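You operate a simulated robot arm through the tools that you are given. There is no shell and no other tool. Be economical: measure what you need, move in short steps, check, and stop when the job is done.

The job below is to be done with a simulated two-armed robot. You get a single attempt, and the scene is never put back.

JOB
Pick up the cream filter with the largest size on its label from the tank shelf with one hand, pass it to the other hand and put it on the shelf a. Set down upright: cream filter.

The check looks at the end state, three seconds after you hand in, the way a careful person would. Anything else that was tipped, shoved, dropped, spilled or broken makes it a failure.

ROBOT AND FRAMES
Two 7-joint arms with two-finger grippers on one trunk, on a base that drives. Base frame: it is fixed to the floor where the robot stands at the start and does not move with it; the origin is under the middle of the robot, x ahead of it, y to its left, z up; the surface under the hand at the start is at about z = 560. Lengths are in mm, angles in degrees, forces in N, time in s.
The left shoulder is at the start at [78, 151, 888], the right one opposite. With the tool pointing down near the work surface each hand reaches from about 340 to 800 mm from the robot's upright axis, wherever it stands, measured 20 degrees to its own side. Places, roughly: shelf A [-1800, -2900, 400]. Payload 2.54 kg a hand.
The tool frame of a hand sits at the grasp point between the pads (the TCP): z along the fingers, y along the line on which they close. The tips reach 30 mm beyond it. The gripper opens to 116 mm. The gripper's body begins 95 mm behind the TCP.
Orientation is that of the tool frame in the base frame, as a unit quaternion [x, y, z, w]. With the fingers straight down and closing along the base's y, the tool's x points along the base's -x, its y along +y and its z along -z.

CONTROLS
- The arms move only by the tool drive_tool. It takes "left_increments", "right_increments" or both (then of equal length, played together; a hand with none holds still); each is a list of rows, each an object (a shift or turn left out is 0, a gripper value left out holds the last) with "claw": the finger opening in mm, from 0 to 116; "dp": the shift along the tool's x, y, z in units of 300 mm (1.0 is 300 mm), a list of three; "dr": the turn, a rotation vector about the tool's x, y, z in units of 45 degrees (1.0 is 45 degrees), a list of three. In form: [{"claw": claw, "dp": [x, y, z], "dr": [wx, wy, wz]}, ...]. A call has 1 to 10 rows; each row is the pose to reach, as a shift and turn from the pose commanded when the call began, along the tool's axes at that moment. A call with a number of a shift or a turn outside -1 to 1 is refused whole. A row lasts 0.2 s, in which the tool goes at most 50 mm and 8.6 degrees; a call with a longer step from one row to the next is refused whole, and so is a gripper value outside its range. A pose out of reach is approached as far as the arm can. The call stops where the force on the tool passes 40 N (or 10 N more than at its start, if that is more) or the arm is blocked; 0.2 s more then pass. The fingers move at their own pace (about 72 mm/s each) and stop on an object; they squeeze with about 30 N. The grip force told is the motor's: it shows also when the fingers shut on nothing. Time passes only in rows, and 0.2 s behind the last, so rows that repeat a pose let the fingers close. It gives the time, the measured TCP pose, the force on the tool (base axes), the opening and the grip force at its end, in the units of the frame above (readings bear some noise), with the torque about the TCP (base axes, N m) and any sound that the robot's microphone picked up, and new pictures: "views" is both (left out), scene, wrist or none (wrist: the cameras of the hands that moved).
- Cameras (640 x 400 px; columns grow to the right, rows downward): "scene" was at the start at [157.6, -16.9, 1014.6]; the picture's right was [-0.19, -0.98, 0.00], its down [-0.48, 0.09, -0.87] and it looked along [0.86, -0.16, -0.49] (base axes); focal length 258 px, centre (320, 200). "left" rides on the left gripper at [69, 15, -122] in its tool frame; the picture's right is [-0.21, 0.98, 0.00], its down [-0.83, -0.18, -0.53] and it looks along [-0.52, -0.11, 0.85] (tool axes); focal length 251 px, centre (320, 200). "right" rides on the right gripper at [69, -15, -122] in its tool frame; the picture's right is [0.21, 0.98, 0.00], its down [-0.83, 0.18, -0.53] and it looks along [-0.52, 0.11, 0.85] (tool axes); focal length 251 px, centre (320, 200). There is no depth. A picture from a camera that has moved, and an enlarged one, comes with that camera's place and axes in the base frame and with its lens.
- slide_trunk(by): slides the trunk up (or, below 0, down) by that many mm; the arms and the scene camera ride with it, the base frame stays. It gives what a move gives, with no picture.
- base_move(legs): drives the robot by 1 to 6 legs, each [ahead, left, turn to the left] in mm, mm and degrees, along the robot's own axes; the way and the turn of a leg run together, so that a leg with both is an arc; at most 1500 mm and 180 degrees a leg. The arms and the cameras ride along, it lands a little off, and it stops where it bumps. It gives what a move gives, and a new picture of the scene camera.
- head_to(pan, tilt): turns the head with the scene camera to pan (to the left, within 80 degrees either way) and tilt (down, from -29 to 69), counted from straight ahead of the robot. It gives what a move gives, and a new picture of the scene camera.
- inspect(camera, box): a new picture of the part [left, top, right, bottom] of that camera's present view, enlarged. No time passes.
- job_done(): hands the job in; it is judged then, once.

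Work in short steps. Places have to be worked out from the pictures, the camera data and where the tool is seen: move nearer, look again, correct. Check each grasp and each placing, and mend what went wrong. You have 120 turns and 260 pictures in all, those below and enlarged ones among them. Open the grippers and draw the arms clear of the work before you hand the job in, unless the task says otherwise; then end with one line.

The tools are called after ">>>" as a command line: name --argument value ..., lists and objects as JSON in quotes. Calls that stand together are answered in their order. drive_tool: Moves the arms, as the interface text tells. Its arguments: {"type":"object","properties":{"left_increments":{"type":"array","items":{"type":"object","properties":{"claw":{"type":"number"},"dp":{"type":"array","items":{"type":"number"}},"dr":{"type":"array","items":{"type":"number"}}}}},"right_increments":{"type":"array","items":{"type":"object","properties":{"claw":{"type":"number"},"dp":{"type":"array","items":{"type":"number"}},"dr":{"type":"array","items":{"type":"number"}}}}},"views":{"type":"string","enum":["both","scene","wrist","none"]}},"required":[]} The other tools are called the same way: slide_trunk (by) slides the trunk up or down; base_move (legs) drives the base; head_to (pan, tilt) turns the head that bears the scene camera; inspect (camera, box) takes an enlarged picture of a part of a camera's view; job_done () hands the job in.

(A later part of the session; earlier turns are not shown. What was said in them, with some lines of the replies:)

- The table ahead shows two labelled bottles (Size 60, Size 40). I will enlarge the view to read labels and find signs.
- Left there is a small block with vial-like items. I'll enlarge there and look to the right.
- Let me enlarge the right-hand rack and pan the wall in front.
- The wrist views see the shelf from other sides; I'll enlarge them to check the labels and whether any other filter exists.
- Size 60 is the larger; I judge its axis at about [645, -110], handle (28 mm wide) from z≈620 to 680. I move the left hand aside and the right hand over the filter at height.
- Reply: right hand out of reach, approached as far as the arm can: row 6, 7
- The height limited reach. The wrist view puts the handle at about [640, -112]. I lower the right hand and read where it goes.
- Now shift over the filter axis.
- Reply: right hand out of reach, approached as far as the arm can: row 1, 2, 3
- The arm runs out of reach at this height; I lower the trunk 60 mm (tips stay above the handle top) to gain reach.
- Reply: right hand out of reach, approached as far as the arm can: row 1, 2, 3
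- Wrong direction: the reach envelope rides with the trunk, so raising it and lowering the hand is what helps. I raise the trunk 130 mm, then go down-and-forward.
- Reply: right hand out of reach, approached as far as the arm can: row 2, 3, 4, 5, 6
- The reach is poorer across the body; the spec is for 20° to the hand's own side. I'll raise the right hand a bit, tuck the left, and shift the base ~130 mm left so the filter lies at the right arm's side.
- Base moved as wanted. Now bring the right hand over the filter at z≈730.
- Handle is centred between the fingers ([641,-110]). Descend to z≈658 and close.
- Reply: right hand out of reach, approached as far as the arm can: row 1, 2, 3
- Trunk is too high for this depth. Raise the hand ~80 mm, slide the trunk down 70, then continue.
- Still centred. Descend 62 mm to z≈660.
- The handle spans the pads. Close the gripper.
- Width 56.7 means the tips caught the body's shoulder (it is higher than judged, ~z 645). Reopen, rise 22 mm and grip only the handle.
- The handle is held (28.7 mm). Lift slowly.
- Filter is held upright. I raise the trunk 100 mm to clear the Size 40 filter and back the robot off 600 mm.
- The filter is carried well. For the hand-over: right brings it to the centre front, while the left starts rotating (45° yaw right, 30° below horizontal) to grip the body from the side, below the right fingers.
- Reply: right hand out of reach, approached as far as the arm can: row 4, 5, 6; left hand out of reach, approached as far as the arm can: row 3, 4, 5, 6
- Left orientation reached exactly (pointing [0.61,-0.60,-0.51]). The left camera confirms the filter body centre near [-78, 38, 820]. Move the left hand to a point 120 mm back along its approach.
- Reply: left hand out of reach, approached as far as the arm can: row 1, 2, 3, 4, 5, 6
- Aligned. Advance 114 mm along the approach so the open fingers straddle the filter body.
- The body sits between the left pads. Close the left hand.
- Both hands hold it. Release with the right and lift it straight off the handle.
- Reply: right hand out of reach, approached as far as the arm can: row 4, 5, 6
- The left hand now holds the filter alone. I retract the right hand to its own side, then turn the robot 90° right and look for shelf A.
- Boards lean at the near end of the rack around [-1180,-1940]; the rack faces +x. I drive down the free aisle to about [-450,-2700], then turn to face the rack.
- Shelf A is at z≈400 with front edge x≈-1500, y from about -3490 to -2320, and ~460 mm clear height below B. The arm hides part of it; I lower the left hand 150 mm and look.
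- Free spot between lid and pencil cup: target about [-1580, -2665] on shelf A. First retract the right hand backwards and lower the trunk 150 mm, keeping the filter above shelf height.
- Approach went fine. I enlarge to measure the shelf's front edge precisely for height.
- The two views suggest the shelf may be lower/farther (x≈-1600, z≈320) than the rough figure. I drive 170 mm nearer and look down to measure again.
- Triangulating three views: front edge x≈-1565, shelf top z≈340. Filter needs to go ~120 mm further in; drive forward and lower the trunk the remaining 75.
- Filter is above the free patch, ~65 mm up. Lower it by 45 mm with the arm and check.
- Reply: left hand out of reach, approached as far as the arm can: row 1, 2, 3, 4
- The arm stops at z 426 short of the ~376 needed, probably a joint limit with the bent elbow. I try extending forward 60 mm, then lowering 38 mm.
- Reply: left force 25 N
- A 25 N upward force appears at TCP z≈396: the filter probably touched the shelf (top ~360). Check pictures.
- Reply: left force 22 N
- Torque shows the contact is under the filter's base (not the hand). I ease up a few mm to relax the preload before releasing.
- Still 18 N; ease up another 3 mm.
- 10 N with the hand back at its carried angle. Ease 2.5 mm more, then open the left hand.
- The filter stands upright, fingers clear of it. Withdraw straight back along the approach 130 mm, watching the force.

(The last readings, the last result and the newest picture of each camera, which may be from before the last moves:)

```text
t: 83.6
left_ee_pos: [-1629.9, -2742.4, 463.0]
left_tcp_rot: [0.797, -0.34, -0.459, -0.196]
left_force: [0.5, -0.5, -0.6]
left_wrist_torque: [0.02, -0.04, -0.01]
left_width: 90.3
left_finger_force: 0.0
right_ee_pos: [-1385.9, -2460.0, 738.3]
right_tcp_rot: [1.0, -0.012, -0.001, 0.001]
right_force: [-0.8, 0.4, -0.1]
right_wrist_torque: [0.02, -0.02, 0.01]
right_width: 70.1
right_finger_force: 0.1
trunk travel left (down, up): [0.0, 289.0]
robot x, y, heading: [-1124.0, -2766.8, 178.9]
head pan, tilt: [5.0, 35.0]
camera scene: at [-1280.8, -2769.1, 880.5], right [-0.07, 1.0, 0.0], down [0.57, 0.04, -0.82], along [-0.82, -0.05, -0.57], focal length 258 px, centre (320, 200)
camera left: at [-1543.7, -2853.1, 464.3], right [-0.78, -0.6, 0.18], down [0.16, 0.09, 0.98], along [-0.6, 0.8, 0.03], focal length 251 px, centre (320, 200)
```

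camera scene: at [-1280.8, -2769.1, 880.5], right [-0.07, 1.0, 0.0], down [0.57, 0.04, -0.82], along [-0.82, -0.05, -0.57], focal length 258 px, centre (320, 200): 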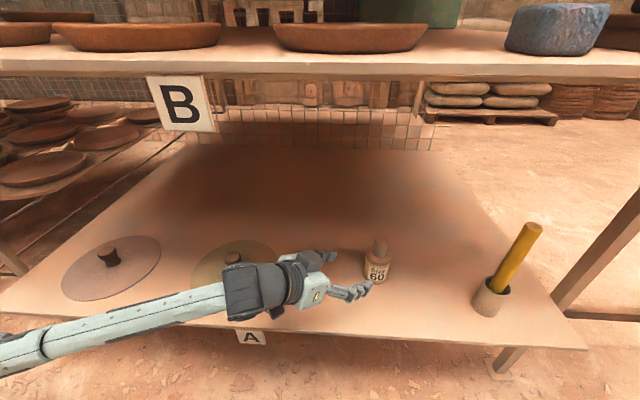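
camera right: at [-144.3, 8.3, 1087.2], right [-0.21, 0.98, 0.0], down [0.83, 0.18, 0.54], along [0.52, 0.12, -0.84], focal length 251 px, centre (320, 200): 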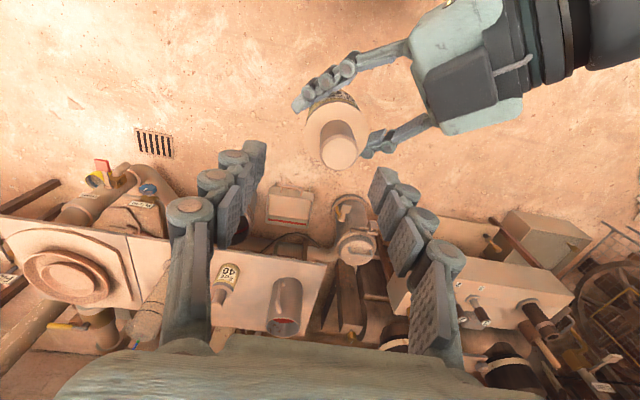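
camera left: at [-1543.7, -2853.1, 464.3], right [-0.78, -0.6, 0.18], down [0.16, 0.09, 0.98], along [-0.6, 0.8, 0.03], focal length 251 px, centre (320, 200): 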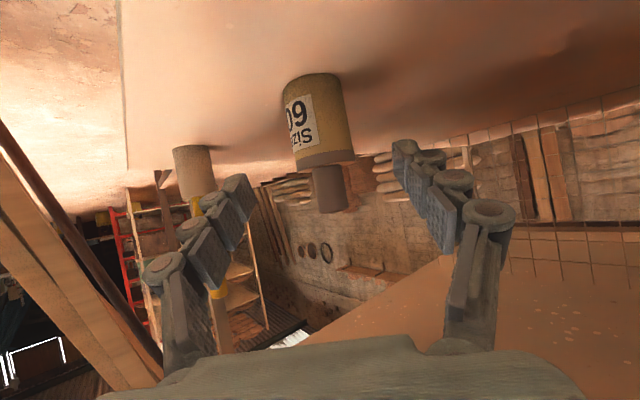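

Hand is clear and the filter stands. Raise trunk 50 mm and back the robot away, then check.

>>> slide_trunk --by 50

>>> base_move --legs '[[-450, 0, 0]]'

>>> inspect --camera "scene" --box '[120, 60, 520, 310]'

```text
t: 84.5
left_ee_pos: [-1630.2, -2742.0, 512.8]
left_tcp_rot: [0.797, -0.34, -0.46, -0.197]
left_force: [-0.5, 0.4, 0.5]
left_wrist_torque: [0.04, -0.01, 0.03]
left_width: 90.0
left_finger_force: 0.1
right_ee_pos: [-1386.6, -2460.0, 788.7]
right_tcp_rot: [1.0, -0.011, -0.001, 0.0]
right_force: [-0.2, 0.2, 0.4]
right_wrist_torque: [0.02, -0.02, 0.01]
right_width: 69.9
right_finger_force: 0.1
trunk travel left (down, up): [-50.0, 239.0]
robot x, y, heading: [-1125.9, -2765.7, 178.9]
head pan, tilt: [5.0, 35.0]
```

```text
t: 87.3
left_ee_pos: [-1171.7, -2752.2, 512.4]
left_tcp_rot: [0.797, -0.338, -0.461, -0.195]
left_force: [1.1, -0.2, -0.3]
left_wrist_torque: [0.01, 0.0, -0.01]
left_width: 90.1
left_finger_force: 0.0
right_ee_pos: [-928.3, -2471.3, 788.8]
right_tcp_rot: [1.0, -0.01, -0.002, 0.001]
right_force: [0.3, 0.6, -0.3]
right_wrist_torque: [0.01, -0.04, 0.02]
right_width: 69.6
right_finger_force: 0.2
trunk travel left (down, up): [-50.0, 239.0]
robot x, y, heading: [-662.3, -2774.1, 179.0]
head pan, tilt: [5.0, 35.0]
camera scene: at [-821.1, -2778.9, 930.5], right [-0.07, 1.0, 0.0], down [0.57, 0.04, -0.82], along [-0.82, -0.06, -0.57], focal length 258 px, centre (320, 200)
```

scene: 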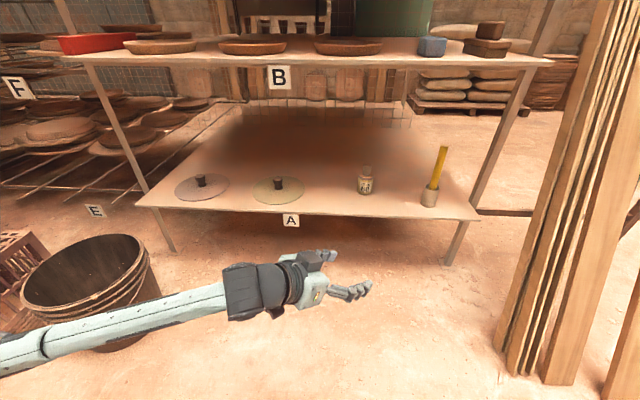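

```text
1.60 times, centred on (320, 185) of scene
camera zoom: at [-821.1, -2778.9, 930.5], right [-0.07, 1.0, 0.0], down [0.57, 0.04, -0.82], along [-0.82, -0.06, -0.57], focal length 413 px, centre (320, 224)
```

zoom: 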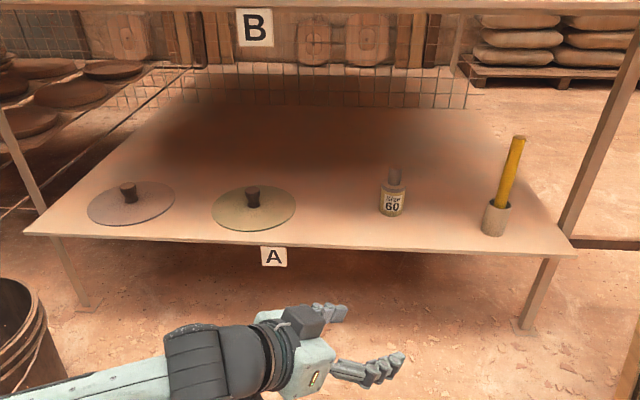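

The Size 60 filter stands upright on shelf A, the things around it are undisturbed, and both hands are open and clear. I hand in.

>>> job_done

```text
The job is handed in.
```

The Size 60 filter, the larger of the two on the tank shelf, was picked up with the right hand, passed to the left, and is standing upright on shelf A with nothing around it disturbed.
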